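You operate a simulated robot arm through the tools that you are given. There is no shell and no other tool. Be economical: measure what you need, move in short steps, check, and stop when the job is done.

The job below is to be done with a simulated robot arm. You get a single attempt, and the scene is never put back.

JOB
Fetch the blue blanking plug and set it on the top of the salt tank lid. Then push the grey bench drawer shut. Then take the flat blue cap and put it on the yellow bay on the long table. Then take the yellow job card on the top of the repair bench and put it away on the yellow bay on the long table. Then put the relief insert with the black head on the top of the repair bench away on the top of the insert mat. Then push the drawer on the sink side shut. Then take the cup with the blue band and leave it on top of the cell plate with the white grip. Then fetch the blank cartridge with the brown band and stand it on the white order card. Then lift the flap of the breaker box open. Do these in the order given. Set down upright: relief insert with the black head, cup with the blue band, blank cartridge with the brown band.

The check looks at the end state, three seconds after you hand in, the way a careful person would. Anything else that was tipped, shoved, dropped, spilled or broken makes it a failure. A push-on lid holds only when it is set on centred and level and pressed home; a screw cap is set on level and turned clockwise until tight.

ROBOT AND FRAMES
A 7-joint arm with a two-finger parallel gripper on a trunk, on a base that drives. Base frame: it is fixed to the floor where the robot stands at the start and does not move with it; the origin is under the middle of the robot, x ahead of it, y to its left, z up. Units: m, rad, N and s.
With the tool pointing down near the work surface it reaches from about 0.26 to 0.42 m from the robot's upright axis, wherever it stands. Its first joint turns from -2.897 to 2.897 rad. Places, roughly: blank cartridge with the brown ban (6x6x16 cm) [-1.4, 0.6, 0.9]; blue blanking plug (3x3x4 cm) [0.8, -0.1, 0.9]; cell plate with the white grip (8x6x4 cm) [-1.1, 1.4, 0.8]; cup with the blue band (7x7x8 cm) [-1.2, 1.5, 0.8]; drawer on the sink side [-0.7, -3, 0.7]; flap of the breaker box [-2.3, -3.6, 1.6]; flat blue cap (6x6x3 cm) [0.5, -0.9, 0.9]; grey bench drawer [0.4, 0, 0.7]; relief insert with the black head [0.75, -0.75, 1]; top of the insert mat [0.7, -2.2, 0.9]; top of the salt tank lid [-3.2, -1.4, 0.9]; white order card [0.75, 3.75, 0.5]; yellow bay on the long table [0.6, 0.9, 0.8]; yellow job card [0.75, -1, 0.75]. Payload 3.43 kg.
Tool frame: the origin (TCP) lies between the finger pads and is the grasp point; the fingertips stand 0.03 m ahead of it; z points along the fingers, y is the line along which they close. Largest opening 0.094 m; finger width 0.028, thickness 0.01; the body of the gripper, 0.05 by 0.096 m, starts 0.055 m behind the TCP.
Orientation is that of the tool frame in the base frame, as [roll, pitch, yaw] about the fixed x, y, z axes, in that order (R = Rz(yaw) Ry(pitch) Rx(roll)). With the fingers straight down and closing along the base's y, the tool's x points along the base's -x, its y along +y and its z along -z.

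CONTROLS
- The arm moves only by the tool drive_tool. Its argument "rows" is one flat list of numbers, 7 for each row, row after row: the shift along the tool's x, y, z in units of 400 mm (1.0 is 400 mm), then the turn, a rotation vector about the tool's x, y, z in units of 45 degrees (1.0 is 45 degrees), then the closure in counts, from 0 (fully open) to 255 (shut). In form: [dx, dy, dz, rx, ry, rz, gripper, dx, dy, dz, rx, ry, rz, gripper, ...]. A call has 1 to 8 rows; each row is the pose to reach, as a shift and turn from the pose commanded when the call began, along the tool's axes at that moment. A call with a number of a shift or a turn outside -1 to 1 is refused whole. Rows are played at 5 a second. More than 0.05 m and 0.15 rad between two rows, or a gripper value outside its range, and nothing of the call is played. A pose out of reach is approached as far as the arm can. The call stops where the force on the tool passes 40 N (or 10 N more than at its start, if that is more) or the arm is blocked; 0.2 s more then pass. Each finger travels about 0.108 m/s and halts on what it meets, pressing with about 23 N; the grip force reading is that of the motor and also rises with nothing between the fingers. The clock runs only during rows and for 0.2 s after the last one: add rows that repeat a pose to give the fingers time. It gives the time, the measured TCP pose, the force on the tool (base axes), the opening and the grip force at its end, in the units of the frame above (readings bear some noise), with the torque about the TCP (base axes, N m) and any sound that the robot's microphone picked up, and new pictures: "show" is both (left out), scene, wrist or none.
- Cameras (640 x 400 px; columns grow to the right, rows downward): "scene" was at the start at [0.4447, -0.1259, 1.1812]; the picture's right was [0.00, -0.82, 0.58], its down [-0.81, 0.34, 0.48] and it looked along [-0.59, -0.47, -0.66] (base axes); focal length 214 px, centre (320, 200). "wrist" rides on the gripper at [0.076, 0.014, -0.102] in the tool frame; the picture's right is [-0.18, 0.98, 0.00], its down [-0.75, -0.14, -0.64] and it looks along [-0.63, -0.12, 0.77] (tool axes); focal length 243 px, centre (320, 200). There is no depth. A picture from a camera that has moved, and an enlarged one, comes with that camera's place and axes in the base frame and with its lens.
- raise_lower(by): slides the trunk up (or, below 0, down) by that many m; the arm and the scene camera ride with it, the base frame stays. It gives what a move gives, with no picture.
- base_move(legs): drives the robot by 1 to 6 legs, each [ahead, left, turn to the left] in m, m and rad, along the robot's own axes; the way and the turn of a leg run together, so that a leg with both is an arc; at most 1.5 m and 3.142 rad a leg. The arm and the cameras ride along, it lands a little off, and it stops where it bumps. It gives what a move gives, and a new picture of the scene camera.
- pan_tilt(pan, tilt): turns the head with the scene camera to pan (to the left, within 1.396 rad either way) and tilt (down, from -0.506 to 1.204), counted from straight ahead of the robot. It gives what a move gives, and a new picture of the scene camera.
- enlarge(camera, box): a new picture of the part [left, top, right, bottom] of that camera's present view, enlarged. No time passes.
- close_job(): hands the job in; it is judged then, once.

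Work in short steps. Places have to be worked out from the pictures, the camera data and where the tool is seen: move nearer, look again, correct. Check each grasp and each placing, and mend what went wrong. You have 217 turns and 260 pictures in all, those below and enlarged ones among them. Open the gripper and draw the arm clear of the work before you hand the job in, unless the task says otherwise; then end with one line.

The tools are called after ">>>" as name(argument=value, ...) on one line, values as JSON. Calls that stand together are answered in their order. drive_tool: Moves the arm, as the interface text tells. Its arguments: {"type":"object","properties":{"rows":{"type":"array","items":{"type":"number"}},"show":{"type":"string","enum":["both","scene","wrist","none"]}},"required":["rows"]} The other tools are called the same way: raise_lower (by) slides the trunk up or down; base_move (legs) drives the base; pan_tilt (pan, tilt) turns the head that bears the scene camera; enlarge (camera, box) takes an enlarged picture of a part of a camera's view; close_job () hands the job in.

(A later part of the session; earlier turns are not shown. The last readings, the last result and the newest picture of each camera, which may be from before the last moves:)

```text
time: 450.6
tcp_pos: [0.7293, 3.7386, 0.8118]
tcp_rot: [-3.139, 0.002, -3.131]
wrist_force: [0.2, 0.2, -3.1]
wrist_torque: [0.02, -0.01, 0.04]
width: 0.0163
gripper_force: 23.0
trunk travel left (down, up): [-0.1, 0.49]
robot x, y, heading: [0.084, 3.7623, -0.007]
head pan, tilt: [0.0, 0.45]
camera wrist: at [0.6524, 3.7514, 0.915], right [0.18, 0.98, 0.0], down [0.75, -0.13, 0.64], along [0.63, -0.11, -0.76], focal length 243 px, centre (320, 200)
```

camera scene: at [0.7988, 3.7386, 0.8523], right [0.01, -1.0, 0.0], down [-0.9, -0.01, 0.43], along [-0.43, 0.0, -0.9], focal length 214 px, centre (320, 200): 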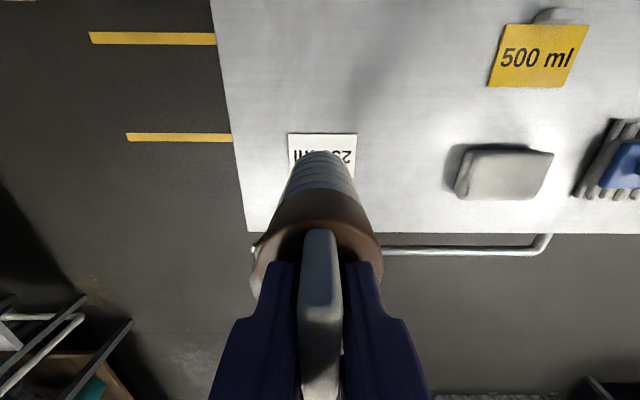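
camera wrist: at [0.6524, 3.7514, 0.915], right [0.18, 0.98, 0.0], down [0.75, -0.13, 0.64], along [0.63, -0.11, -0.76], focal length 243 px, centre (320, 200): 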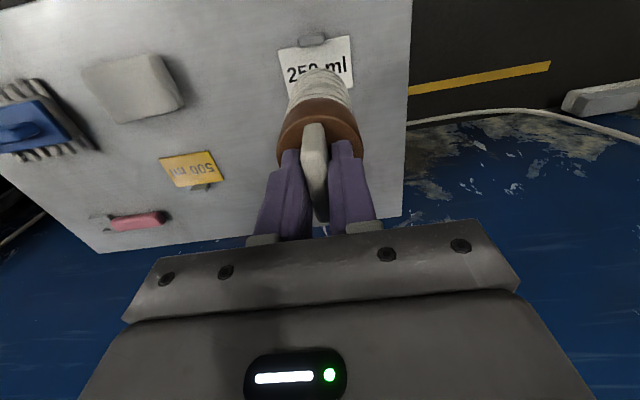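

The card spans x 0.696–0.757, y 3.69–3.78; the cartridge is centred over it. I lower the trunk and then feel for contact with the arm.

>>> raise_lower(by=-0.075)

>>> drive_tool(rows=[0, 0.005, 0.015, 0, 0, 0, 255, 0, 0.005, 0.03, 0, 0, 0, 255, 0, 0.005, 0.045, 0, 0, 0, 255, 0, 0.005, 0.055, 0, 0, 0, 255, 0, 0.005, 0.065, 0, 0, 0, 255, 0, 0.005, 0.075, 0, 0, 0, 255, 0, 0.005, 0.085, 0, 0, 0, 255], show="both")

```text
time: 451.7
tcp_pos: [0.7294, 3.7385, 0.7376]
tcp_rot: [-3.139, 0.003, -3.134]
wrist_force: [0.3, 0.3, -2.8]
wrist_torque: [-0.03, 0.02, -0.01]
width: 0.016
gripper_force: 23.1
trunk travel left (down, up): [-0.025, 0.565]
robot x, y, heading: [0.0846, 3.7629, -0.007]
head pan, tilt: [0.0, 0.45]
```

```text
time: 453.3
tcp_pos: [0.7303, 3.7396, 0.7068]
tcp_rot: [-3.139, 0.011, -3.132]
wrist_force: [-2.4, 0.3, 35.0]
wrist_torque: [0.14, 0.57, -0.03]
width: 0.0164
gripper_force: 23.3
trunk travel left (down, up): [-0.025, 0.565]
robot x, y, heading: [0.0821, 3.7632, -0.003]
head pan, tilt: [0.0, 0.45]
camera scene: at [0.7988, 3.7402, 0.748], right [0.01, -1.0, 0.0], down [-0.91, -0.01, 0.43], along [-0.43, 0.0, -0.91], focal length 214 px, centre (320, 200)
camera wrist: at [0.6519, 3.7529, 0.8095], right [0.18, 0.98, 0.0], down [0.75, -0.13, 0.65], along [0.64, -0.11, -0.76], focal length 243 px, centre (320, 200)
```

scene: 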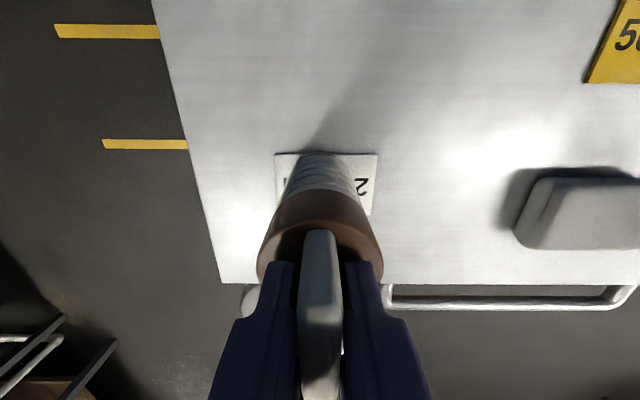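
wrist: 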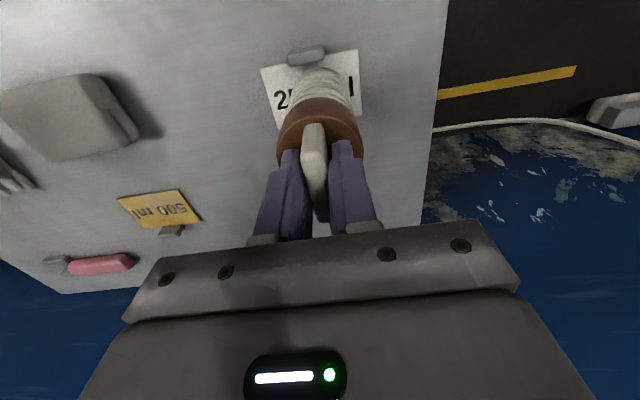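

The contact is offset about 16 mm toward the near side, so the base may be touching the card's tab. I lift slightly, shift 8 mm away from the tab, and set down again to compare heights.

>>> drive_tool(rows=[0, 0, -0.03, 0, 0, 0, 255, 0, 0, -0.06, 0, 0, 0, 255, -0.02, 0, -0.06, 0, 0, 0, 255, -0.02, 0, -0.03, 0, 0, 0, 255, -0.02, 0, -0.015, 0, 0, 0, 255, -0.02, 0, -0.005, 0, 0, 0, 255, -0.02, 0, 0.005, 0, 0, 0, 255, -0.02, 0, 0.012, 0, 0, 0, 255], show="wrist")

```text
time: 455.1
tcp_pos: [0.737, 3.7392, 0.7077]
tcp_rot: [-3.141, 0.014, -3.133]
wrist_force: [-5.8, 0.3, 24.8]
wrist_torque: [0.06, 0.9, -0.02]
width: 0.0164
gripper_force: 23.3
trunk travel left (down, up): [-0.025, 0.565]
robot x, y, heading: [0.0787, 3.7621, -0.009]
head pan, tilt: [0.0, 0.45]
stopped in row 8: the force on the tool passed its limit at 48 N (the readings are from after the stop); the commanded pose is now the measured one
camera wrist: at [0.6598, 3.7533, 0.8093], right [0.18, 0.98, 0.0], down [0.75, -0.13, 0.65], along [0.64, -0.11, -0.76], focal length 243 px, centre (320, 200)
```

wrist: 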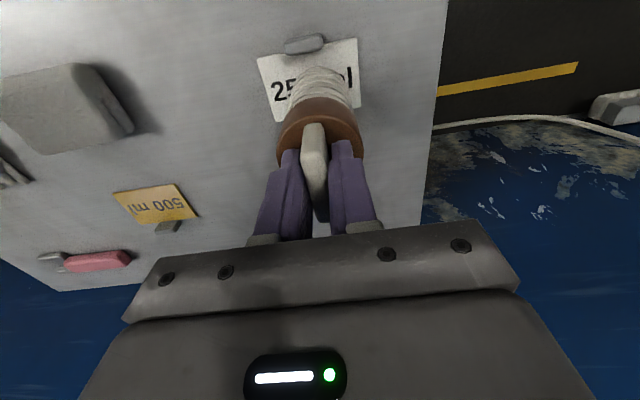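

Same height, so it stands on the card and not on the tab, now clear of it. I ease the pressure, open slowly, and rise.

>>> drive_tool(rows=[0, 0, -0.003, 0, 0, 0, 255, 0, 0, -0.005, 0, 0, 0, 255, 0, 0, -0.005, 0, 0, 0, 235, 0, 0, -0.005, 0, 0, 0, 200, 0, 0, -0.005, 0, 0, 0, 160, 0, 0, -0.005, 0, 0, 0, 130, 0, 0, -0.005, 0, 0, 0, 130], show="wrist")

```text
time: 456.6
tcp_pos: [0.738, 3.7397, 0.7064]
tcp_rot: [-3.139, 0.011, -3.133]
wrist_force: [-0.2, -0.8, 20.9]
wrist_torque: [-0.04, 0.3, -0.01]
width: 0.0432
gripper_force: 0.0
trunk travel left (down, up): [-0.025, 0.565]
robot x, y, heading: [0.0805, 3.7642, -0.01]
head pan, tilt: [0.0, 0.45]
camera wrist: at [0.6605, 3.7529, 0.8096], right [0.18, 0.98, 0.0], down [0.75, -0.13, 0.65], along [0.64, -0.11, -0.76], focal length 243 px, centre (320, 200)
```

wrist: 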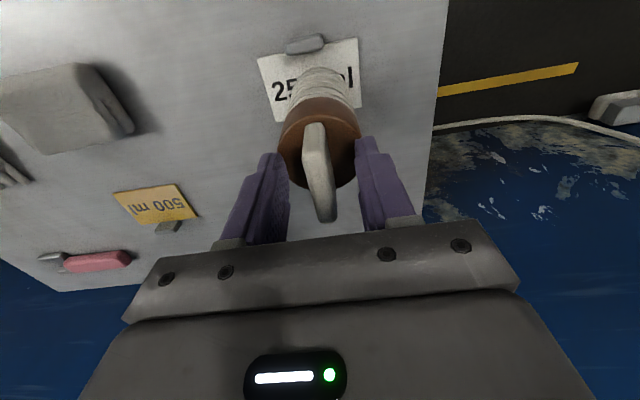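

Released; the tips still press on the band top. I raise straight up gently.

>>> drive_tool(rows=[0, 0, -0.02, 0, 0, 0, 130, 0, 0, -0.06, 0, 0, 0, 130, 0, 0, -0.14, 0, 0, 0, 130, 0, 0, -0.25, 0, 0, 0, 130, 0, 0, -0.3, 0, 0, 0, 130], show="both")

```text
time: 457.9
tcp_pos: [0.7385, 3.7382, 0.8253]
tcp_rot: [-3.139, 0.009, -3.133]
wrist_force: [-0.6, -0.3, 0.0]
wrist_torque: [-0.04, -0.02, -0.01]
width: 0.0463
gripper_force: 0.1
trunk travel left (down, up): [-0.025, 0.565]
robot x, y, heading: [0.0831, 3.7622, -0.006]
head pan, tilt: [0.0, 0.45]
camera scene: at [0.8072, 3.7394, 0.8663], right [0.01, -1.0, 0.0], down [-0.9, -0.01, 0.43], along [-0.43, 0.0, -0.9], focal length 214 px, centre (320, 200)
camera wrist: at [0.6605, 3.7521, 0.928], right [0.18, 0.98, 0.0], down [0.75, -0.13, 0.65], along [0.64, -0.11, -0.76], focal length 243 px, centre (320, 200)
```

scene: 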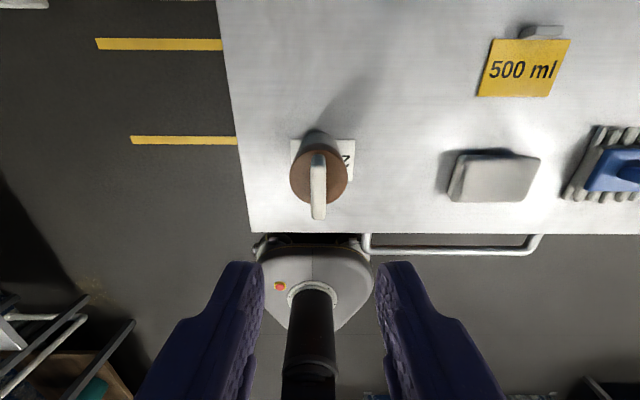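
wrist: 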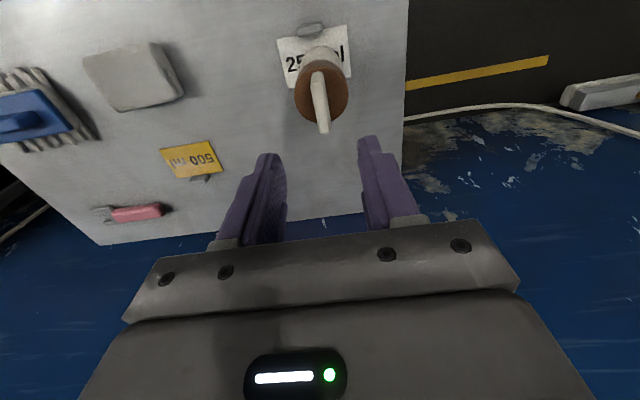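

The cartridge stands upright on the card. Now the breaker box: I raise, retract, back away, and turn toward the far side.

>>> raise_lower(by=0.4)

>>> base_move(legs=[[-0.43, 0, 0], [0, 0, -1.565], [1.35, 0, 0], [1.35, 0, 0], [1.35, 0, 0], [1.3, 0, 0]])

```text
time: 461.7
tcp_pos: [0.7374, 3.7385, 1.2254]
tcp_rot: [-3.14, 0.01, -3.132]
wrist_force: [-0.2, -0.3, -0.2]
wrist_torque: [0.02, 0.02, 0.01]
width: 0.0459
gripper_force: 0.0
trunk travel left (down, up): [-0.425, 0.165]
robot x, y, heading: [0.081, 3.7635, -0.007]
head pan, tilt: [0.0, 0.45]
```

```text
time: 493.1
tcp_pos: [-0.5458, -2.1734, 1.2245]
tcp_rot: [-3.139, 0.01, 1.526]
wrist_force: [-0.3, 0.0, 0.6]
wrist_torque: [0.0, 0.0, 0.01]
width: 0.0461
gripper_force: 0.0
trunk travel left (down, up): [-0.425, 0.165]
robot x, y, heading: [-0.4838, -1.519, -1.631]
head pan, tilt: [0.0, 0.45]
camera scene: at [-0.5468, -2.2405, 1.2657], right [-1.0, 0.05, 0.0], down [0.04, 0.9, 0.43], along [0.02, 0.43, -0.9], focal length 214 px, centre (320, 200)
```

scene: 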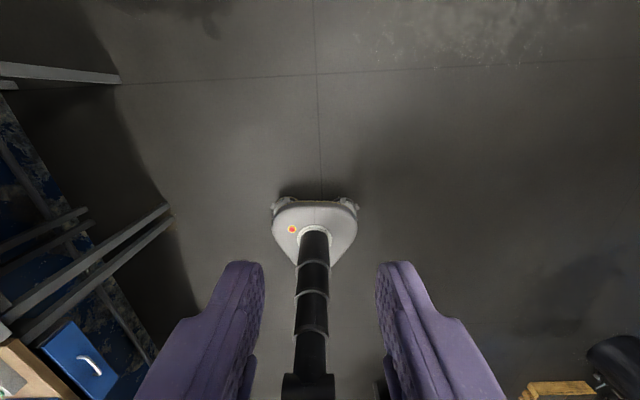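

I pitch the tool to horizontal for a forward view and then strafe right toward the breaker box.

>>> drive_tool(rows=[0.04, 0, 0, 0, -0.166, 0, 180, 0.08, 0, 0, 0, -0.333, 0, 255, 0.12, 0, 0, 0, -0.5, 0, 255, 0.14, 0, 0, 0, -0.667, 0, 255, 0.16, 0, 0, 0, -0.833, 0, 255, 0.16, 0, 0, 0, -1, 0, 255], show="none")

>>> drive_tool(rows=[0, 0, 0, 0, -0.166, 0, 255, 0, 0, 0, 0, -0.333, 0, 255, 0, 0, 0, 0, -0.5, 0, 255, 0, 0, 0, 0, -0.66, 0, 255], show="none")

>>> base_move(legs=[[0, 0, 0.06], [0, -0.85, 0], [0, -0.75, 0]])

>>> pan_tilt(pan=0, tilt=0.0)

```text
time: 494.5
tcp_pos: [-0.5418, -2.1079, 1.2251]
tcp_rot: [-3.141, 0.796, 1.529]
wrist_force: [0.4, 0.2, -0.8]
wrist_torque: [0.02, -0.04, 0.0]
width: 0.0001
gripper_force: 23.0
trunk travel left (down, up): [-0.425, 0.165]
robot x, y, heading: [-0.4888, -1.5177, -1.629]
head pan, tilt: [0.0, 0.45]
```

```text
time: 495.5
tcp_pos: [-0.5414, -2.108, 1.2255]
tcp_rot: [-3.134, 1.313, 1.531]
wrist_force: [0.2, 0.5, -0.1]
wrist_torque: [-0.02, 0.0, 0.0]
width: 0.0
gripper_force: 22.9
trunk travel left (down, up): [-0.425, 0.165]
robot x, y, heading: [-0.4862, -1.5175, -1.629]
head pan, tilt: [0.0, 0.45]
```

```text
time: 504.0
tcp_pos: [-2.1032, -2.09, 1.2255]
tcp_rot: [-3.138, 1.312, 1.568]
wrist_force: [-0.8, -0.1, -0.3]
wrist_torque: [0.0, -0.02, 0.02]
width: 0.0
gripper_force: 23.2
trunk travel left (down, up): [-0.425, 0.165]
robot x, y, heading: [-2.0674, -1.4959, -1.589]
head pan, tilt: [0.0, 0.45]
camera scene: at [-2.1017, -2.0693, 1.3031], right [-1.0, 0.01, 0.0], down [0.0, 0.65, -0.76], along [-0.01, -0.76, -0.65], focal length 214 px, centre (320, 200)
```

scene: 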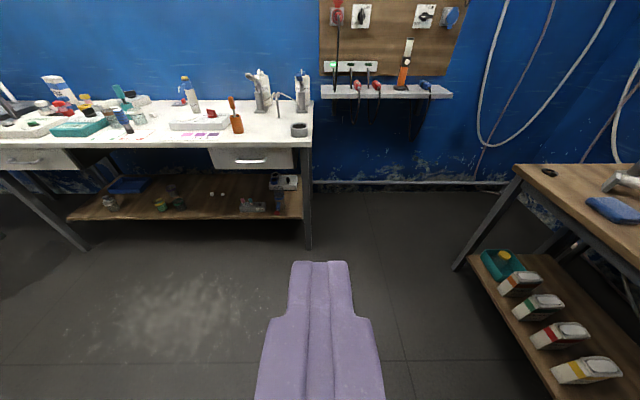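

```text
time: 504.9
tcp_pos: [-2.1024, -2.0895, 1.2255]
tcp_rot: [-3.137, 1.313, 1.569]
wrist_force: [0.2, 0.5, -0.1]
wrist_torque: [0.0, 0.02, 0.02]
width: 0.0
gripper_force: 23.1
trunk travel left (down, up): [-0.425, 0.165]
robot x, y, heading: [-2.0698, -1.4952, -1.593]
head pan, tilt: [0.0, 0.0]
camera scene: at [-2.1013, -2.0781, 1.3438], right [-1.0, 0.01, 0.0], down [0.0, 0.26, -0.97], along [-0.01, -0.97, -0.26], focal length 214 px, centre (320, 200)
```

scene: 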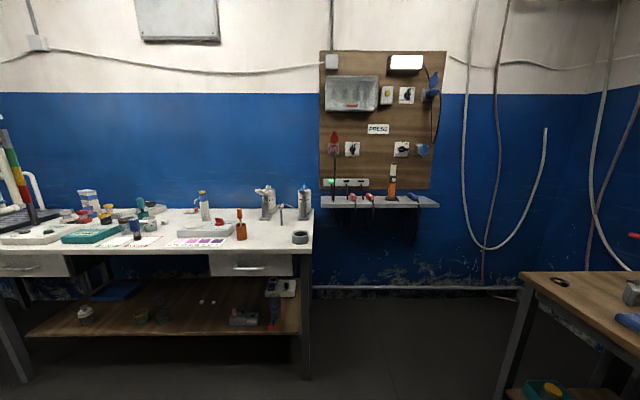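

The wooden board with the breaker box is in view, with open floor in front. I enlarge the board.

>>> enlarge(camera="scene", box=[310, 40, 460, 220])

>>> enlarge(camera="scene", box=[320, 65, 390, 120])

```text
2.22 times, centred on (385, 130) of scene
camera zoom: at [-2.1013, -2.0781, 1.3438], right [-1.0, 0.01, 0.0], down [0.0, 0.26, -0.97], along [-0.01, -0.97, -0.26], focal length 477 px, centre (176, 356)
```

zoom: 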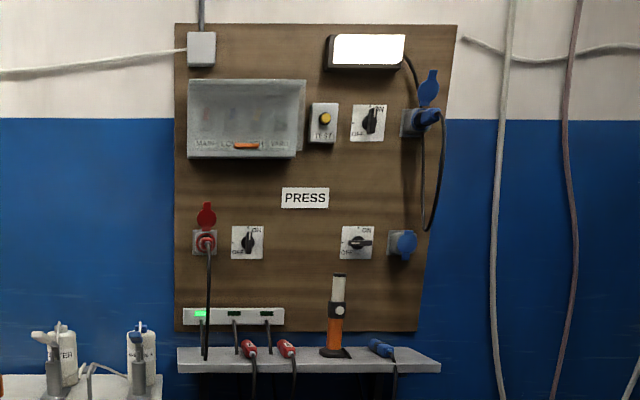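

```text
7.27 times, centred on (355, 92) of scene
camera zoom: at [-2.1013, -2.0781, 1.3438], right [-1.0, 0.01, 0.0], down [0.0, 0.26, -0.97], along [-0.01, -0.97, -0.26], focal length 1560 px, centre (66, 982)
```

zoom: 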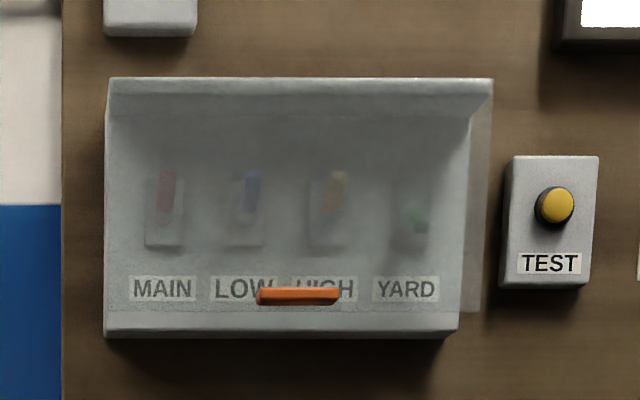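

The flap is hinged at its top with an orange tab at the bottom, near (-2.32, -3.6, 1.58). I raise the trunk, line up with it, and drive nearer.

>>> raise_lower(by=0.163)

>>> base_move(legs=[[0, -0.22, 0.02], [0.95, 0, 0]])

>>> drive_tool(rows=[-0.1, 0, -0.027, 0, 0, 0, 255, -0.2, 0, -0.054, 0, 0, 0, 255, -0.3, 0, -0.081, 0, 0, 0, 255, -0.4, 0, -0.108, 0, 0, 0, 255, -0.5, 0, -0.135, 0, 0, 0, 255], show="scene")

```text
time: 506.8
tcp_pos: [-2.102, -2.0883, 1.3886]
tcp_rot: [-3.135, 1.313, 1.568]
wrist_force: [-0.7, 0.0, 0.0]
wrist_torque: [0.0, -0.03, 0.01]
width: 0.0
gripper_force: 22.9
trunk travel left (down, up): [-0.588, 0.002]
robot x, y, heading: [-2.0661, -1.5001, -1.596]
head pan, tilt: [0.0, 0.0]
```

```text
time: 513.0
tcp_pos: [-2.3098, -3.0279, 1.3879]
tcp_rot: [-3.137, 1.313, 1.592]
wrist_force: [-0.3, 0.3, 0.1]
wrist_torque: [-0.02, 0.05, 0.01]
width: 0.0002
gripper_force: 23.4
trunk travel left (down, up): [-0.588, 0.002]
robot x, y, heading: [-2.2911, -2.4348, -1.568]
head pan, tilt: [0.0, 0.0]
camera scene: at [-2.3093, -3.0168, 1.5067], right [-1.0, -0.02, 0.0], down [-0.01, 0.26, -0.97], along [0.01, -0.97, -0.26], focal length 214 px, centre (320, 200)
```

scene: 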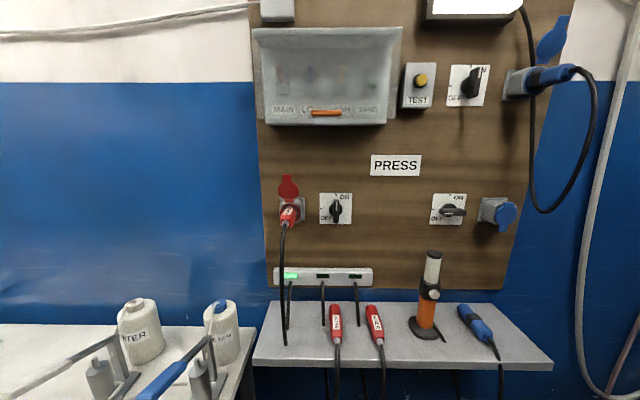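

```text
time: 514.2
tcp_pos: [-2.3096, -3.0242, 1.5938]
tcp_rot: [-3.137, 1.313, 1.591]
wrist_force: [-0.2, 0.5, 0.6]
wrist_torque: [0.02, -0.01, -0.01]
width: 0.0
gripper_force: 23.6
trunk travel left (down, up): [-0.588, 0.002]
robot x, y, heading: [-2.2899, -2.437, -1.568]
head pan, tilt: [0.0, 0.0]
camera scene: at [-2.3086, -3.0136, 1.7123], right [-1.0, -0.02, 0.0], down [-0.01, 0.25, -0.97], along [0.01, -0.97, -0.25], focal length 214 px, centre (320, 200)
```

scene: 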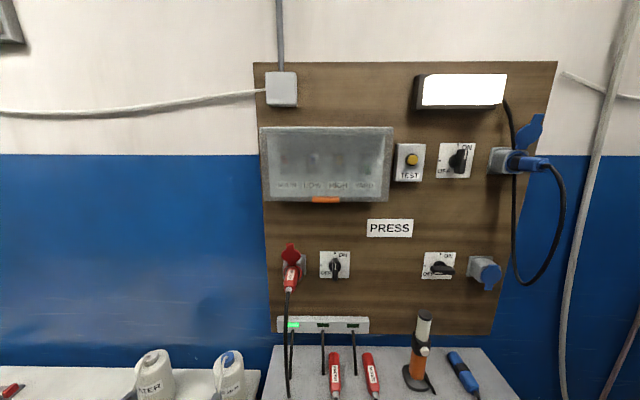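

The tab triangulates to (-2.319, -3.561, 1.574), about 7.6 cm wide. I enlarge the present view to understand the hinge and tab.

>>> enlarge(camera="scene", box=[250, 110, 410, 220])

```text
3.64 times, centred on (330, 165) of scene
camera zoom: at [-2.3086, -3.0136, 1.7123], right [-1.0, -0.02, 0.0], down [-0.01, 0.25, -0.97], along [0.01, -0.97, -0.25], focal length 780 px, centre (284, 327)
```

zoom: 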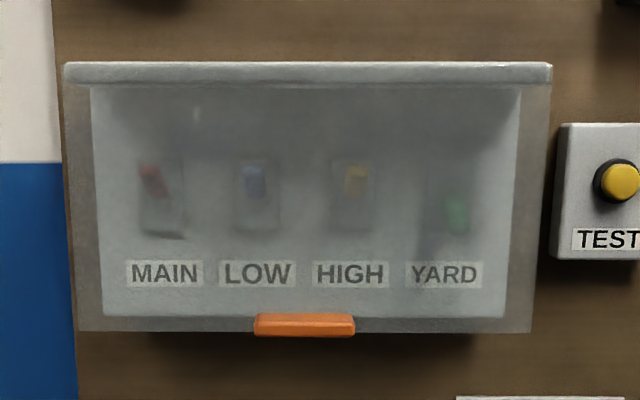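

The flap is a flat plate hinged at z ≈ 1.74, hanging to z ≈ 1.56, with the orange tab at its bottom edge. I'll grip the tab by its ends and follow the arc. I open the fingers, level the tool more, and drive closer.

>>> base_move(legs=[[0.4, -0.01, 0]])

>>> drive_tool(rows=[0, 0, 0, 0, -0.06, 0, 100, 0, 0, 0, 0, -0.12, 0, 0, 0, 0, 0, 0, -0.19, 0, 0, 0, 0, 0, 0, -0.19, 0, 0], show="both")

```text
time: 516.6
tcp_pos: [-2.3188, -3.419, 1.5928]
tcp_rot: [-3.139, 1.312, 1.594]
wrist_force: [0.1, -0.2, -0.1]
wrist_torque: [0.0, 0.01, -0.02]
width: 0.0
gripper_force: 22.7
trunk travel left (down, up): [-0.588, 0.002]
robot x, y, heading: [-2.3022, -2.8259, -1.571]
head pan, tilt: [0.0, 0.0]
camera scene: at [-2.3176, -3.4071, 1.7109], right [-1.0, -0.02, 0.0], down [-0.01, 0.26, -0.97], along [0.02, -0.97, -0.26], focal length 214 px, centre (320, 200)
```

scene: 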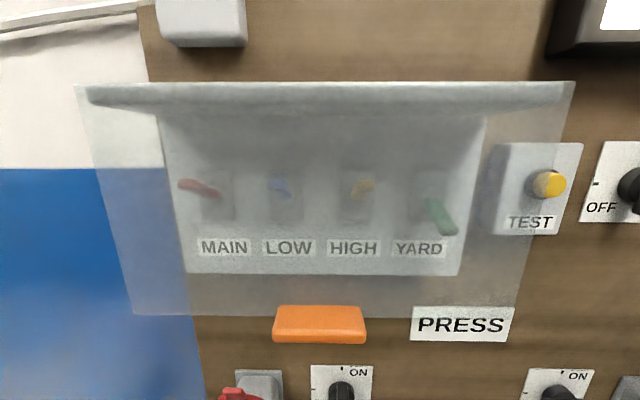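

```text
time: 517.6
tcp_pos: [-2.3191, -3.4176, 1.5933]
tcp_rot: [-3.128, 1.463, 1.602]
wrist_force: [0.5, 0.5, -0.1]
wrist_torque: [0.02, 0.0, 0.0]
width: 0.0941
gripper_force: 0.0
trunk travel left (down, up): [-0.588, 0.002]
robot x, y, heading: [-2.2992, -2.8241, -1.569]
head pan, tilt: [0.0, 0.0]
camera scene: at [-2.318, -3.3891, 1.7087], right [-1.0, -0.02, 0.0], down [0.0, 0.11, -0.99], along [0.02, -0.99, -0.11], focal length 214 px, centre (320, 200)
camera wrist: at [-2.3069, -3.3069, 1.529], right [0.98, 0.0, 0.18], down [-0.15, 0.55, 0.82], along [-0.1, -0.83, 0.54], focal length 243 px, centre (320, 200)
```

scene: 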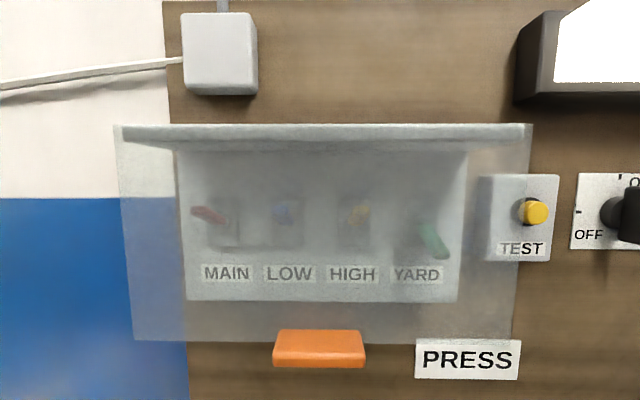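
wrist: 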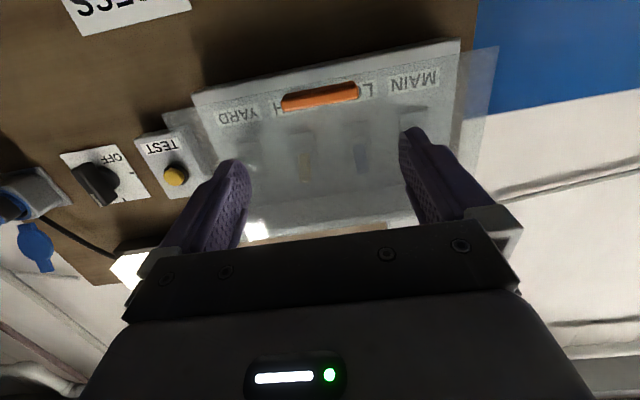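

The tab's front face is at (-2.3135, -3.540, 1.570), 7.1 cm wide, protruding about 2 cm. I tuck the head back and advance with the fingers either side of the tab.

>>> pan_tilt(pan=0, tilt=0.8)

>>> drive_tool(rows=[0.024, 0.005, 0.09, 0, 0, 0, 0, 0.024, 0.005, 0.18, 0, 0, 0, 0, 0.024, 0.005, 0.24, 0, 0, 0, 0, 0.024, 0.005, 0.268, 0, 0, 0, 0], show="both")

```text
time: 518.8
tcp_pos: [-2.3198, -3.416, 1.5939]
tcp_rot: [-3.128, 1.463, 1.602]
wrist_force: [-0.4, 0.8, -0.4]
wrist_torque: [0.04, -0.01, 0.02]
width: 0.0938
gripper_force: 0.1
trunk travel left (down, up): [-0.588, 0.002]
robot x, y, heading: [-2.2989, -2.8246, -1.571]
head pan, tilt: [0.0, 0.799]
camera scene: at [-2.3185, -3.3722, 1.6382], right [-1.0, -0.02, 0.0], down [-0.01, 0.79, -0.62], along [0.01, -0.62, -0.79], focal length 214 px, centre (320, 200)
```

scene: 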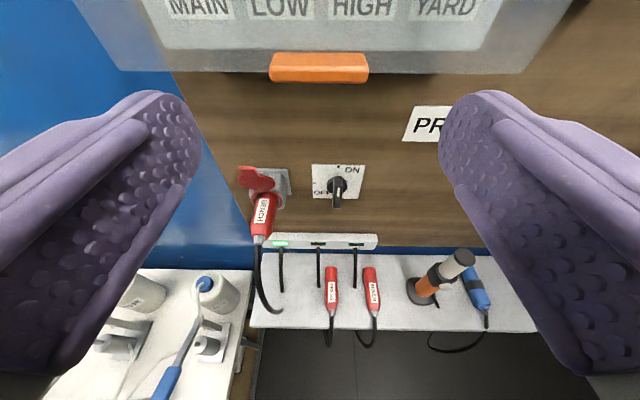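

```text
time: 519.8
tcp_pos: [-2.3146, -3.5225, 1.5711]
tcp_rot: [-3.127, 1.461, 1.6]
wrist_force: [-0.6, 0.2, -0.7]
wrist_torque: [0.01, 0.04, -0.01]
width: 0.0939
gripper_force: 0.1
trunk travel left (down, up): [-0.588, 0.002]
robot x, y, heading: [-2.2985, -2.8258, -1.569]
head pan, tilt: [0.0, 0.799]
camera scene: at [-2.3146, -3.4777, 1.6167], right [-1.0, -0.02, 0.0], down [-0.01, 0.79, -0.61], along [0.01, -0.61, -0.79], focal length 214 px, centre (320, 200)
camera wrist: at [-2.3031, -3.4125, 1.5077], right [0.98, 0.0, 0.18], down [-0.15, 0.55, 0.82], along [-0.1, -0.83, 0.54], focal length 243 px, centre (320, 200)
```

scene: 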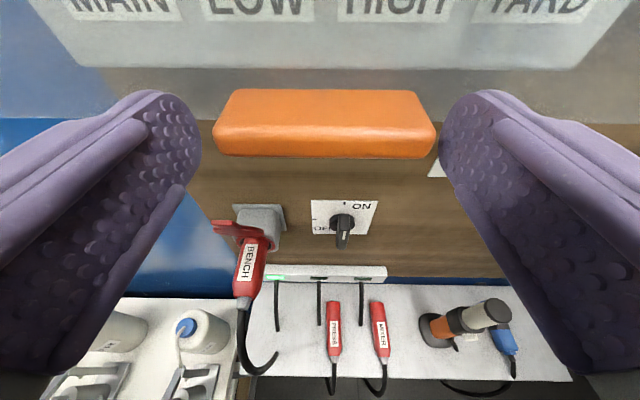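
wrist: 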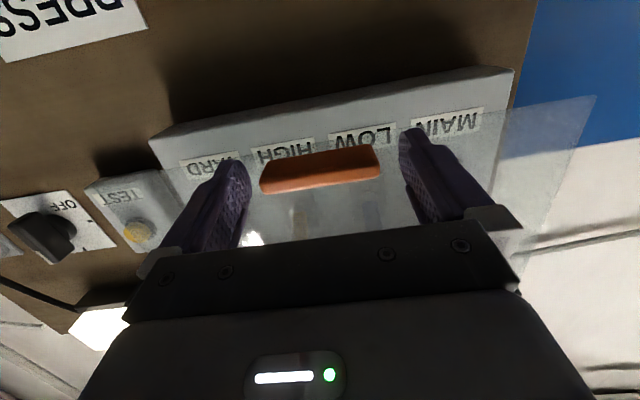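

The tab lies centrally between the fingers. I close on it.

>>> drive_tool(rows=[0, 0, 0, 0, 0, 0, 50, 0, 0, 0, 0, 0, 0, 120, 0, 0, 0, 0, 0, 0, 255, 0, 0, 0, 0, 0, 0, 255], show="scene")

```text
time: 520.8
tcp_pos: [-2.3173, -3.5209, 1.5718]
tcp_rot: [-3.135, 1.463, 1.595]
wrist_force: [-2.7, 0.0, 0.8]
wrist_torque: [0.13, 0.1, -1.27]
width: 0.0696
gripper_force: 44.7
trunk travel left (down, up): [-0.588, 0.002]
robot x, y, heading: [-2.2974, -2.8266, -1.569]
head pan, tilt: [0.0, 0.799]
camera scene: at [-2.3159, -3.4771, 1.6171], right [-1.0, -0.02, 0.0], down [-0.01, 0.79, -0.62], along [0.01, -0.62, -0.79], focal length 214 px, centre (320, 200)
```

scene: 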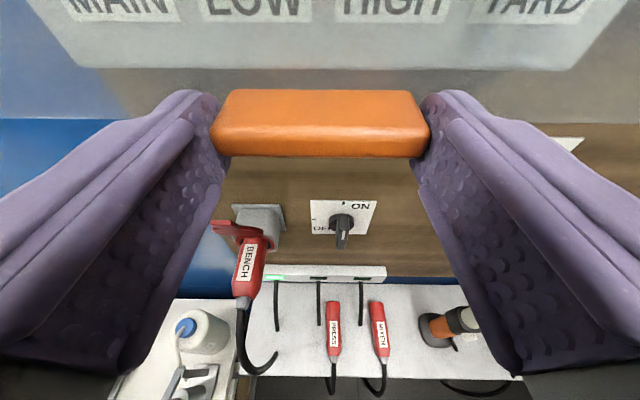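

Gripped. I swing the flap along its arc about the hinge (y ≈ -3.562, z ≈ 1.745), turning the tool with it; first about 21°.

>>> drive_tool(rows=[-0.0105, 0, -0.0547, 0, 0.159, 0, 255, -0.0274, 0, -0.1073, 0, 0.318, 0, 255, -0.0509, 0, -0.1578, 0, 0.477, 0, 255], show="scene")

```text
time: 521.6
tcp_pos: [-2.3177, -3.4623, 1.5989]
tcp_rot: [-3.14, 1.088, 1.59]
wrist_force: [0.0, -1.1, 5.1]
wrist_torque: [-0.53, -0.66, -0.71]
width: 0.0693
gripper_force: 44.6
trunk travel left (down, up): [-0.588, 0.002]
robot x, y, heading: [-2.2978, -2.8246, -1.569]
head pan, tilt: [0.0, 0.799]
camera scene: at [-2.3156, -3.4355, 1.6565], right [-1.0, -0.02, 0.0], down [-0.02, 0.96, -0.29], along [0.0, -0.29, -0.96], focal length 214 px, centre (320, 200)
```

scene: 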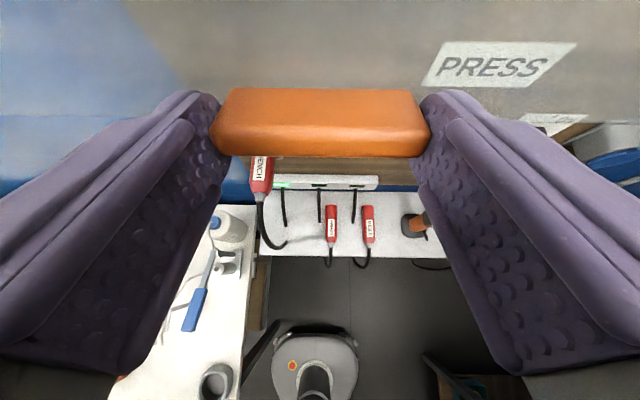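

Forces are low and the flap follows. I continue with the same relative arc to about 64°.

>>> drive_tool(rows=[-0.0105, 0, -0.0547, 0, 0.159, 0, 255, -0.0274, 0, -0.1073, 0, 0.318, 0, 255, -0.0509, 0, -0.1578, 0, 0.477, 0, 255, -0.0808, 0, -0.2045, 0, 0.637, 0, 255, -0.116, 0, -0.2475, 0, 0.796, 0, 255, -0.156, 0, -0.2855, 0, 0.955, 0, 255], show="scene")

```text
time: 523.0
tcp_pos: [-2.3165, -3.3843, 1.7091]
tcp_rot: [-3.139, 0.332, 1.588]
wrist_force: [-1.8, 19.3, -13.7]
wrist_torque: [1.46, 0.26, -0.55]
width: 0.0696
gripper_force: 44.7
trunk travel left (down, up): [-0.588, 0.002]
robot x, y, heading: [-2.2976, -2.8213, -1.572]
head pan, tilt: [0.0, 0.799]
camera scene: at [-2.3147, -3.4042, 1.7694], right [-1.0, -0.02, 0.0], down [-0.01, 0.89, 0.45], along [-0.01, 0.45, -0.89], focal length 214 px, centre (320, 200)
```

scene: 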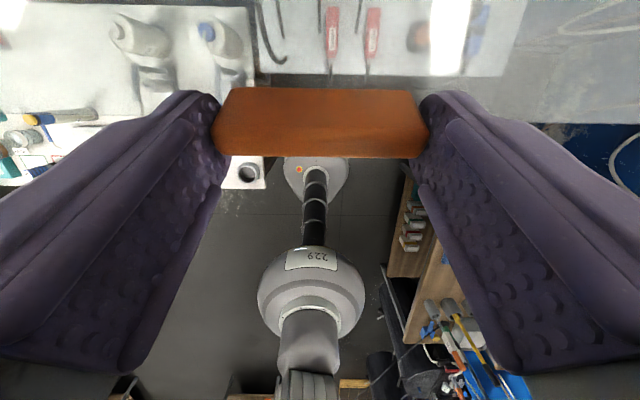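

At about 65° with a radial push of 23 N inward, so the true radius is slightly longer. I correct outward a few mm and continue past horizontal.

>>> drive_tool(rows=[0.008, 0, 0, 0, 0, 0, 255, -0.0008, 0, -0.0563, 0, 0.159, 0, 255, -0.018, 0, -0.1105, 0, 0.318, 0, 255, -0.042, 0, -0.1625, 0, 0.477, 0, 255, -0.073, 0, -0.2106, 0, 0.637, 0, 255], show="scene")

```text
time: 524.2
tcp_pos: [-2.3167, -3.3836, 1.7864]
tcp_rot: [-3.14, -0.1, 1.586]
wrist_force: [-0.8, 12.0, 0.3]
wrist_torque: [0.19, -0.02, -0.32]
width: 0.0694
gripper_force: 44.5
out of reach, approached as far as the arm can: row 5
trunk travel left (down, up): [-0.588, 0.002]
robot x, y, heading: [-2.3007, -2.823, -1.564]
head pan, tilt: [0.0, 0.799]
camera scene: at [-2.3142, -3.4258, 1.834], right [-1.0, -0.02, 0.0], down [-0.01, 0.62, 0.78], along [-0.01, 0.78, -0.62], focal length 214 px, centre (320, 200)
```

scene: 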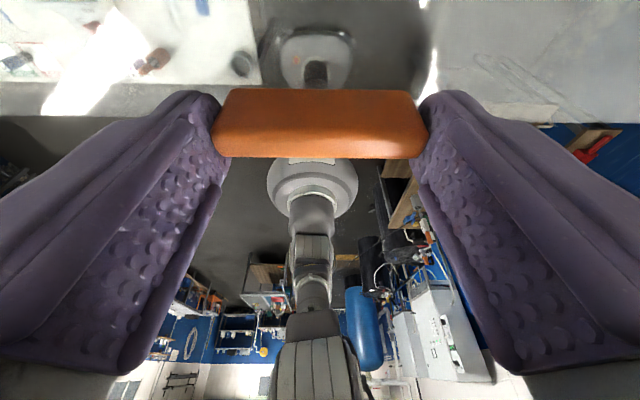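

The flap is at about 90° and the arm is at its height limit. I open the fingers slightly and see whether the flap holds by itself.

>>> drive_tool(rows=[0, 0, 0, 0, 0, 0, 60, 0, 0, 0, 0, 0, 0, 30, 0, 0, 0, 0, 0, 0, 30], show="scene")

```text
time: 525.0
tcp_pos: [-2.3155, -3.3881, 1.7863]
tcp_rot: [-3.14, -0.101, 1.588]
wrist_force: [0.2, -0.5, -0.2]
wrist_torque: [0.02, -0.02, -0.01]
width: 0.0831
gripper_force: 0.1
trunk travel left (down, up): [-0.588, 0.002]
robot x, y, heading: [-2.2978, -2.8258, -1.569]
head pan, tilt: [0.0, 0.799]
camera scene: at [-2.3138, -3.4308, 1.8326], right [-1.0, -0.02, 0.0], down [-0.01, 0.62, 0.78], along [-0.01, 0.78, -0.62], focal length 214 px, centre (320, 200)
```

scene: 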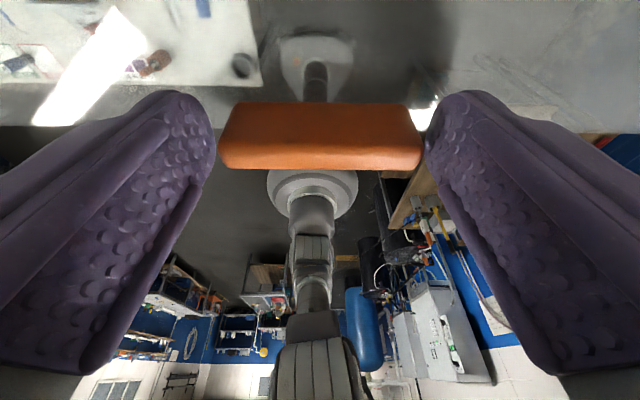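

The flap holds at about 90° on its own. I open fully and back the base straight away so the fingers slide clear of the tab.

>>> drive_tool(rows=[0, 0, 0, 0, 0, 0, 0, 0, 0, -0.01, 0, 0, 0, 0], show="none")

>>> base_move(legs=[[-0.35, 0, 0]])

>>> pan_tilt(pan=0, tilt=-0.5)

```text
time: 525.6
tcp_pos: [-2.3163, -3.3885, 1.7914]
tcp_rot: [-3.139, -0.1, 1.587]
wrist_force: [-1.0, -0.9, -0.1]
wrist_torque: [0.0, -0.03, -0.03]
width: 0.094
gripper_force: 0.0
trunk travel left (down, up): [-0.588, 0.002]
robot x, y, heading: [-2.2996, -2.8228, -1.567]
head pan, tilt: [0.0, 0.799]
```

```text
time: 527.8
tcp_pos: [-2.3156, -3.0449, 1.7893]
tcp_rot: [-3.141, -0.099, 1.59]
wrist_force: [-0.4, -0.3, 0.6]
wrist_torque: [-0.01, -0.01, 0.0]
width: 0.094
gripper_force: 0.1
trunk travel left (down, up): [-0.588, 0.002]
robot x, y, heading: [-2.299, -2.4823, -1.566]
head pan, tilt: [0.0, 0.799]
camera scene: at [-2.3139, -3.0871, 1.8368], right [-1.0, -0.02, 0.0], down [-0.01, 0.62, 0.78], along [-0.02, 0.78, -0.62], focal length 214 px, centre (320, 200)
```

scene: 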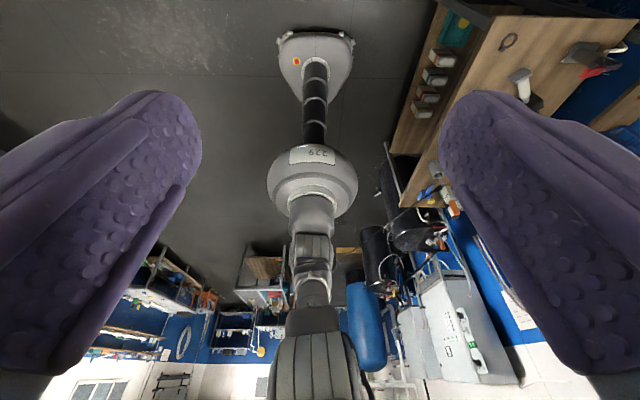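

```text
time: 529.3
tcp_pos: [-2.3171, -3.0457, 1.7893]
tcp_rot: [-3.14, -0.101, 1.591]
wrist_force: [0.1, 0.1, 0.2]
wrist_torque: [0.02, 0.02, 0.02]
width: 0.094
gripper_force: 0.1
trunk travel left (down, up): [-0.588, 0.002]
robot x, y, heading: [-2.2981, -2.485, -1.565]
head pan, tilt: [0.0, -0.499]
camera scene: at [-2.3118, -3.2006, 1.8388], right [-1.0, -0.02, 0.0], down [-0.02, 0.92, -0.39], along [0.01, -0.39, -0.92], focal length 214 px, centre (320, 200)
```

scene: 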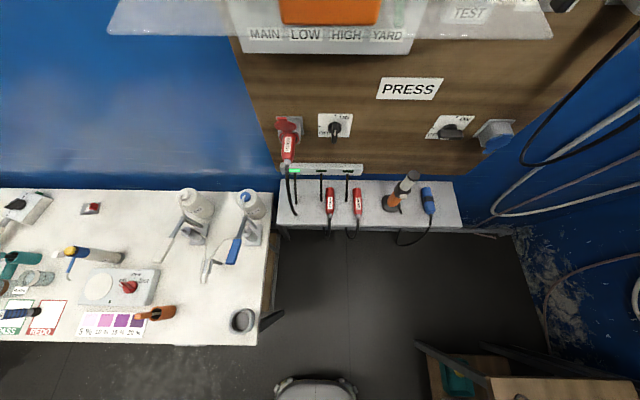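

The flap remains open at horizontal. To be safe I'll push it a bit further from underneath; first I pitch the tool to horizontal again, lower, with fingers closed.

>>> drive_tool(rows=[0, 0, 0.05, 0, -0.166, 0, 100, 0, 0, 0.1, 0, -0.333, 0, 200, 0, 0, 0.15, 0, -0.5, 0, 255, 0, 0, 0.2, 0, -0.667, 0, 255, 0, 0, 0.25, 0, -0.833, 0, 255, 0, 0, 0.28, 0, -1, 0, 255], show="none")

>>> drive_tool(rows=[0, 0, 0, 0, -0.166, 0, 255, 0, 0, 0, 0, -0.333, 0, 255, 0, 0, 0, 0, -0.5, 0, 255, 0, 0, 0, 0, -0.667, 0, 255, 0, 0, 0, 0, -0.833, 0, 255, 0, 0, 0, 0, -0.95, 0, 255], show="none")

>>> pan_tilt(pan=0, tilt=0.2)

```text
time: 530.7
tcp_pos: [-2.3167, -3.0314, 1.6774]
tcp_rot: [-3.139, 0.686, 1.591]
wrist_force: [-0.2, -0.5, 0.1]
wrist_torque: [-0.05, -0.02, -0.01]
width: 0.0
gripper_force: 22.8
trunk travel left (down, up): [-0.588, 0.002]
robot x, y, heading: [-2.3009, -2.4814, -1.565]
head pan, tilt: [0.0, -0.499]
```

```text
time: 532.1
tcp_pos: [-2.3185, -3.0319, 1.6773]
tcp_rot: [-3.133, 1.432, 1.6]
wrist_force: [0.2, 0.1, -0.5]
wrist_torque: [0.01, -0.03, -0.03]
width: 0.0
gripper_force: 23.2
out of reach, approached as far as the arm can: row 3, 4
trunk travel left (down, up): [-0.588, 0.002]
robot x, y, heading: [-2.2995, -2.4817, -1.565]
head pan, tilt: [0.0, -0.499]
```

```text
time: 533.2
tcp_pos: [-2.3179, -3.0334, 1.6784]
tcp_rot: [-3.13, 1.431, 1.602]
wrist_force: [-0.9, 0.0, -0.3]
wrist_torque: [-0.02, 0.0, -0.02]
width: 0.0003
gripper_force: 23.1
trunk travel left (down, up): [-0.588, 0.002]
robot x, y, heading: [-2.3038, -2.4854, -1.562]
head pan, tilt: [0.0, 0.201]
camera scene: at [-2.3169, -3.0095, 1.7754], right [-1.0, -0.02, 0.0], down [-0.01, 0.33, -0.94], along [0.02, -0.94, -0.33], focal length 214 px, centre (320, 200)
```

scene: 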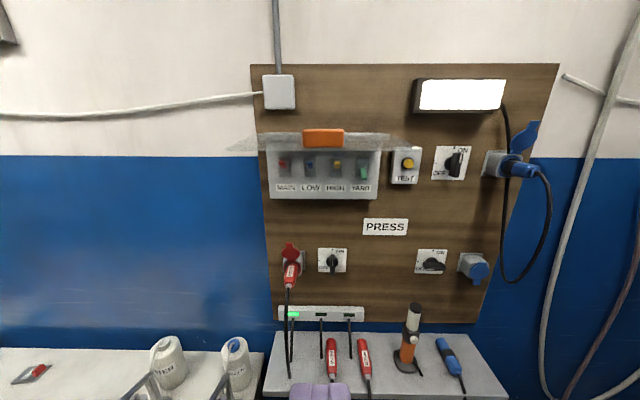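

The flap is clearly open and horizontal. I tuck the head, move the closed fingertips just under its outer edge, and push up gently.

>>> pan_tilt(pan=0, tilt=0.8)

>>> base_move(legs=[[0.345, 0, 0]])

>>> drive_tool(rows=[-0.06, 0, -0.005, 0, 0, 0, 255, -0.12, 0, -0.005, 0, 0, 0, 255, -0.18, 0, 0.005, 0, 0, 0, 255, -0.24, 0, 0.02, 0, 0, 0, 255, -0.3, 0, 0.05, 0, 0, 0, 255], show="scene")

```text
time: 534.2
tcp_pos: [-2.3184, -3.0342, 1.678]
tcp_rot: [-3.131, 1.431, 1.601]
wrist_force: [0.5, 0.1, 0.0]
wrist_torque: [0.02, -0.03, 0.01]
width: 0.0
gripper_force: 22.9
trunk travel left (down, up): [-0.588, 0.002]
robot x, y, heading: [-2.2963, -2.4838, -1.565]
head pan, tilt: [0.0, 0.799]
camera scene: at [-2.3175, -2.99, 1.7239], right [-1.0, -0.02, 0.0], down [-0.02, 0.81, -0.59], along [0.01, -0.59, -0.81], focal length 214 px, centre (320, 200)
```

scene: 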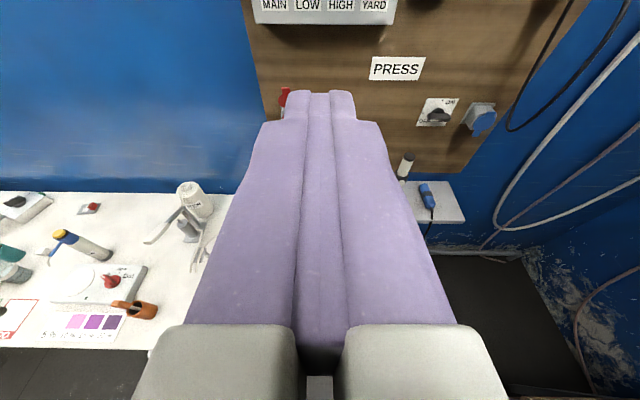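

```text
time: 536.4
tcp_pos: [-2.3147, -3.3783, 1.6788]
tcp_rot: [-3.13, 1.431, 1.604]
wrist_force: [0.2, 0.0, 0.1]
wrist_torque: [0.01, -0.01, 0.03]
width: 0.0
gripper_force: 22.8
trunk travel left (down, up): [-0.588, 0.002]
robot x, y, heading: [-2.299, -2.8297, -1.564]
head pan, tilt: [0.0, 0.799]
camera scene: at [-2.3144, -3.3346, 1.7235], right [-1.0, -0.02, 0.0], down [-0.02, 0.81, -0.59], along [0.01, -0.59, -0.81], focal length 214 px, centre (320, 200)
```

scene: 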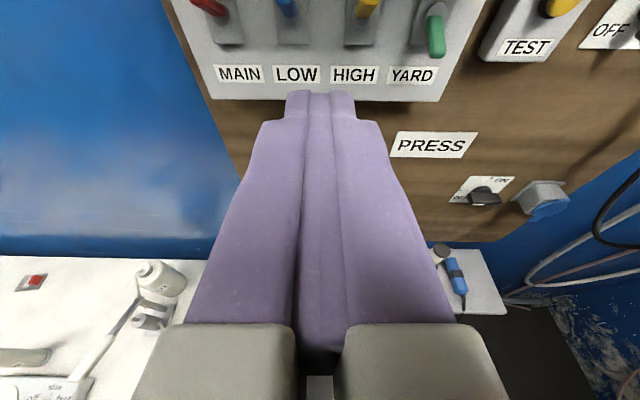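

```text
time: 537.7
tcp_pos: [-2.3152, -3.4102, 1.7845]
tcp_rot: [-3.137, 1.409, 1.595]
wrist_force: [0.8, 6.5, -8.2]
wrist_torque: [0.19, -0.03, 0.04]
width: 0.0001
gripper_force: 23.2
trunk travel left (down, up): [-0.588, 0.002]
robot x, y, heading: [-2.2992, -2.8247, -1.568]
head pan, tilt: [0.0, 0.799]
stopped in row 5: the force on the tool passed its limit at 47 N (the readings are from after the stop); the commanded pose is now the measured one
camera scene: at [-2.3154, -3.3674, 1.8324], right [-1.0, -0.02, 0.0], down [-0.02, 0.82, -0.57], along [0.01, -0.57, -0.82], focal length 214 px, centre (320, 200)
```

scene: 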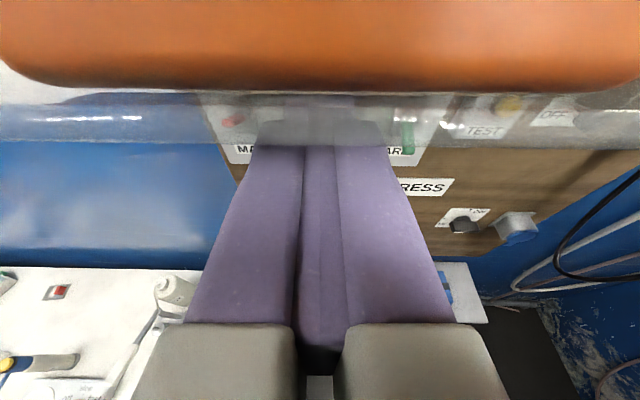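

It moved up some more and then met its stop. I lower the fingers and back away.

>>> drive_tool(rows=[0.06, 0, 0, 0, 0, 0, 255, 0.15, 0, 0, 0, 0, 0, 255, 0.25, 0, -0.02, 0, 0, 0, 255], show="none")

>>> base_move(legs=[[-0.45, 0, 0]])

>>> pan_tilt(pan=0, tilt=0.1)

```text
time: 538.5
tcp_pos: [-2.3152, -3.3872, 1.6871]
tcp_rot: [-3.137, 1.413, 1.596]
wrist_force: [0.3, 0.7, 0.8]
wrist_torque: [0.0, 0.04, -0.03]
width: 0.0001
gripper_force: 23.1
trunk travel left (down, up): [-0.588, 0.002]
robot x, y, heading: [-2.2945, -2.8248, -1.563]
head pan, tilt: [0.0, 0.799]
```

```text
time: 541.3
tcp_pos: [-2.3155, -2.9278, 1.6873]
tcp_rot: [-3.14, 1.412, 1.601]
wrist_force: [0.1, 0.5, -0.2]
wrist_torque: [-0.01, -0.02, -0.01]
width: 0.0003
gripper_force: 23.4
trunk travel left (down, up): [-0.588, 0.002]
robot x, y, heading: [-2.3032, -2.3697, -1.555]
head pan, tilt: [0.0, 0.799]
camera scene: at [-2.3161, -2.8847, 1.7346], right [-1.0, -0.03, 0.0], down [-0.02, 0.82, -0.57], along [0.02, -0.57, -0.82], focal length 214 px, centre (320, 200)
```

scene: 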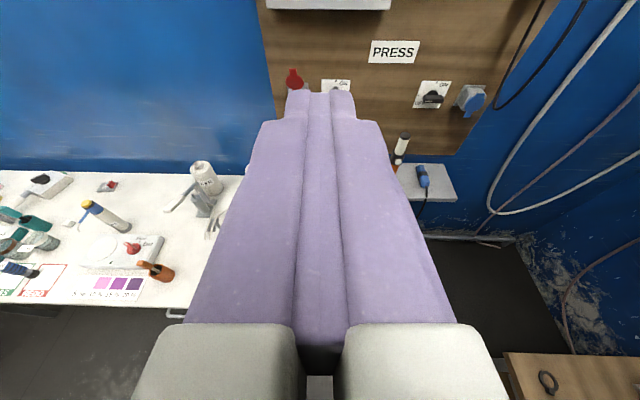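

```text
time: 542.3
tcp_pos: [-2.317, -2.9274, 1.6864]
tcp_rot: [-3.138, 1.411, 1.602]
wrist_force: [1.0, 0.6, 0.7]
wrist_torque: [-0.04, 0.01, 0.01]
width: 0.0
gripper_force: 23.0
trunk travel left (down, up): [-0.588, 0.002]
robot x, y, heading: [-2.3003, -2.3652, -1.557]
head pan, tilt: [0.0, 0.099]
camera scene: at [-2.3155, -2.9064, 1.7948], right [-1.0, -0.03, 0.0], down [-0.01, 0.26, -0.97], along [0.03, -0.97, -0.26], focal length 214 px, centre (320, 200)
```

scene: 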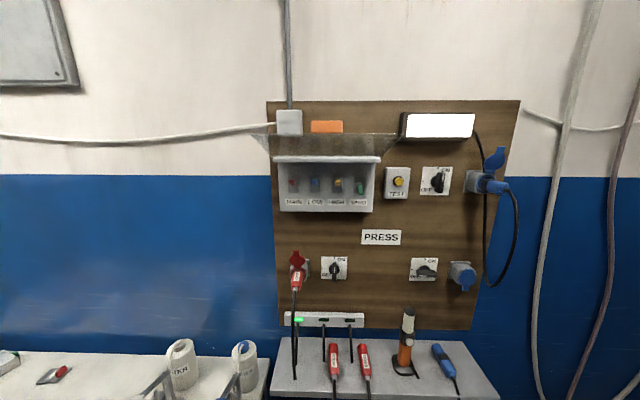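

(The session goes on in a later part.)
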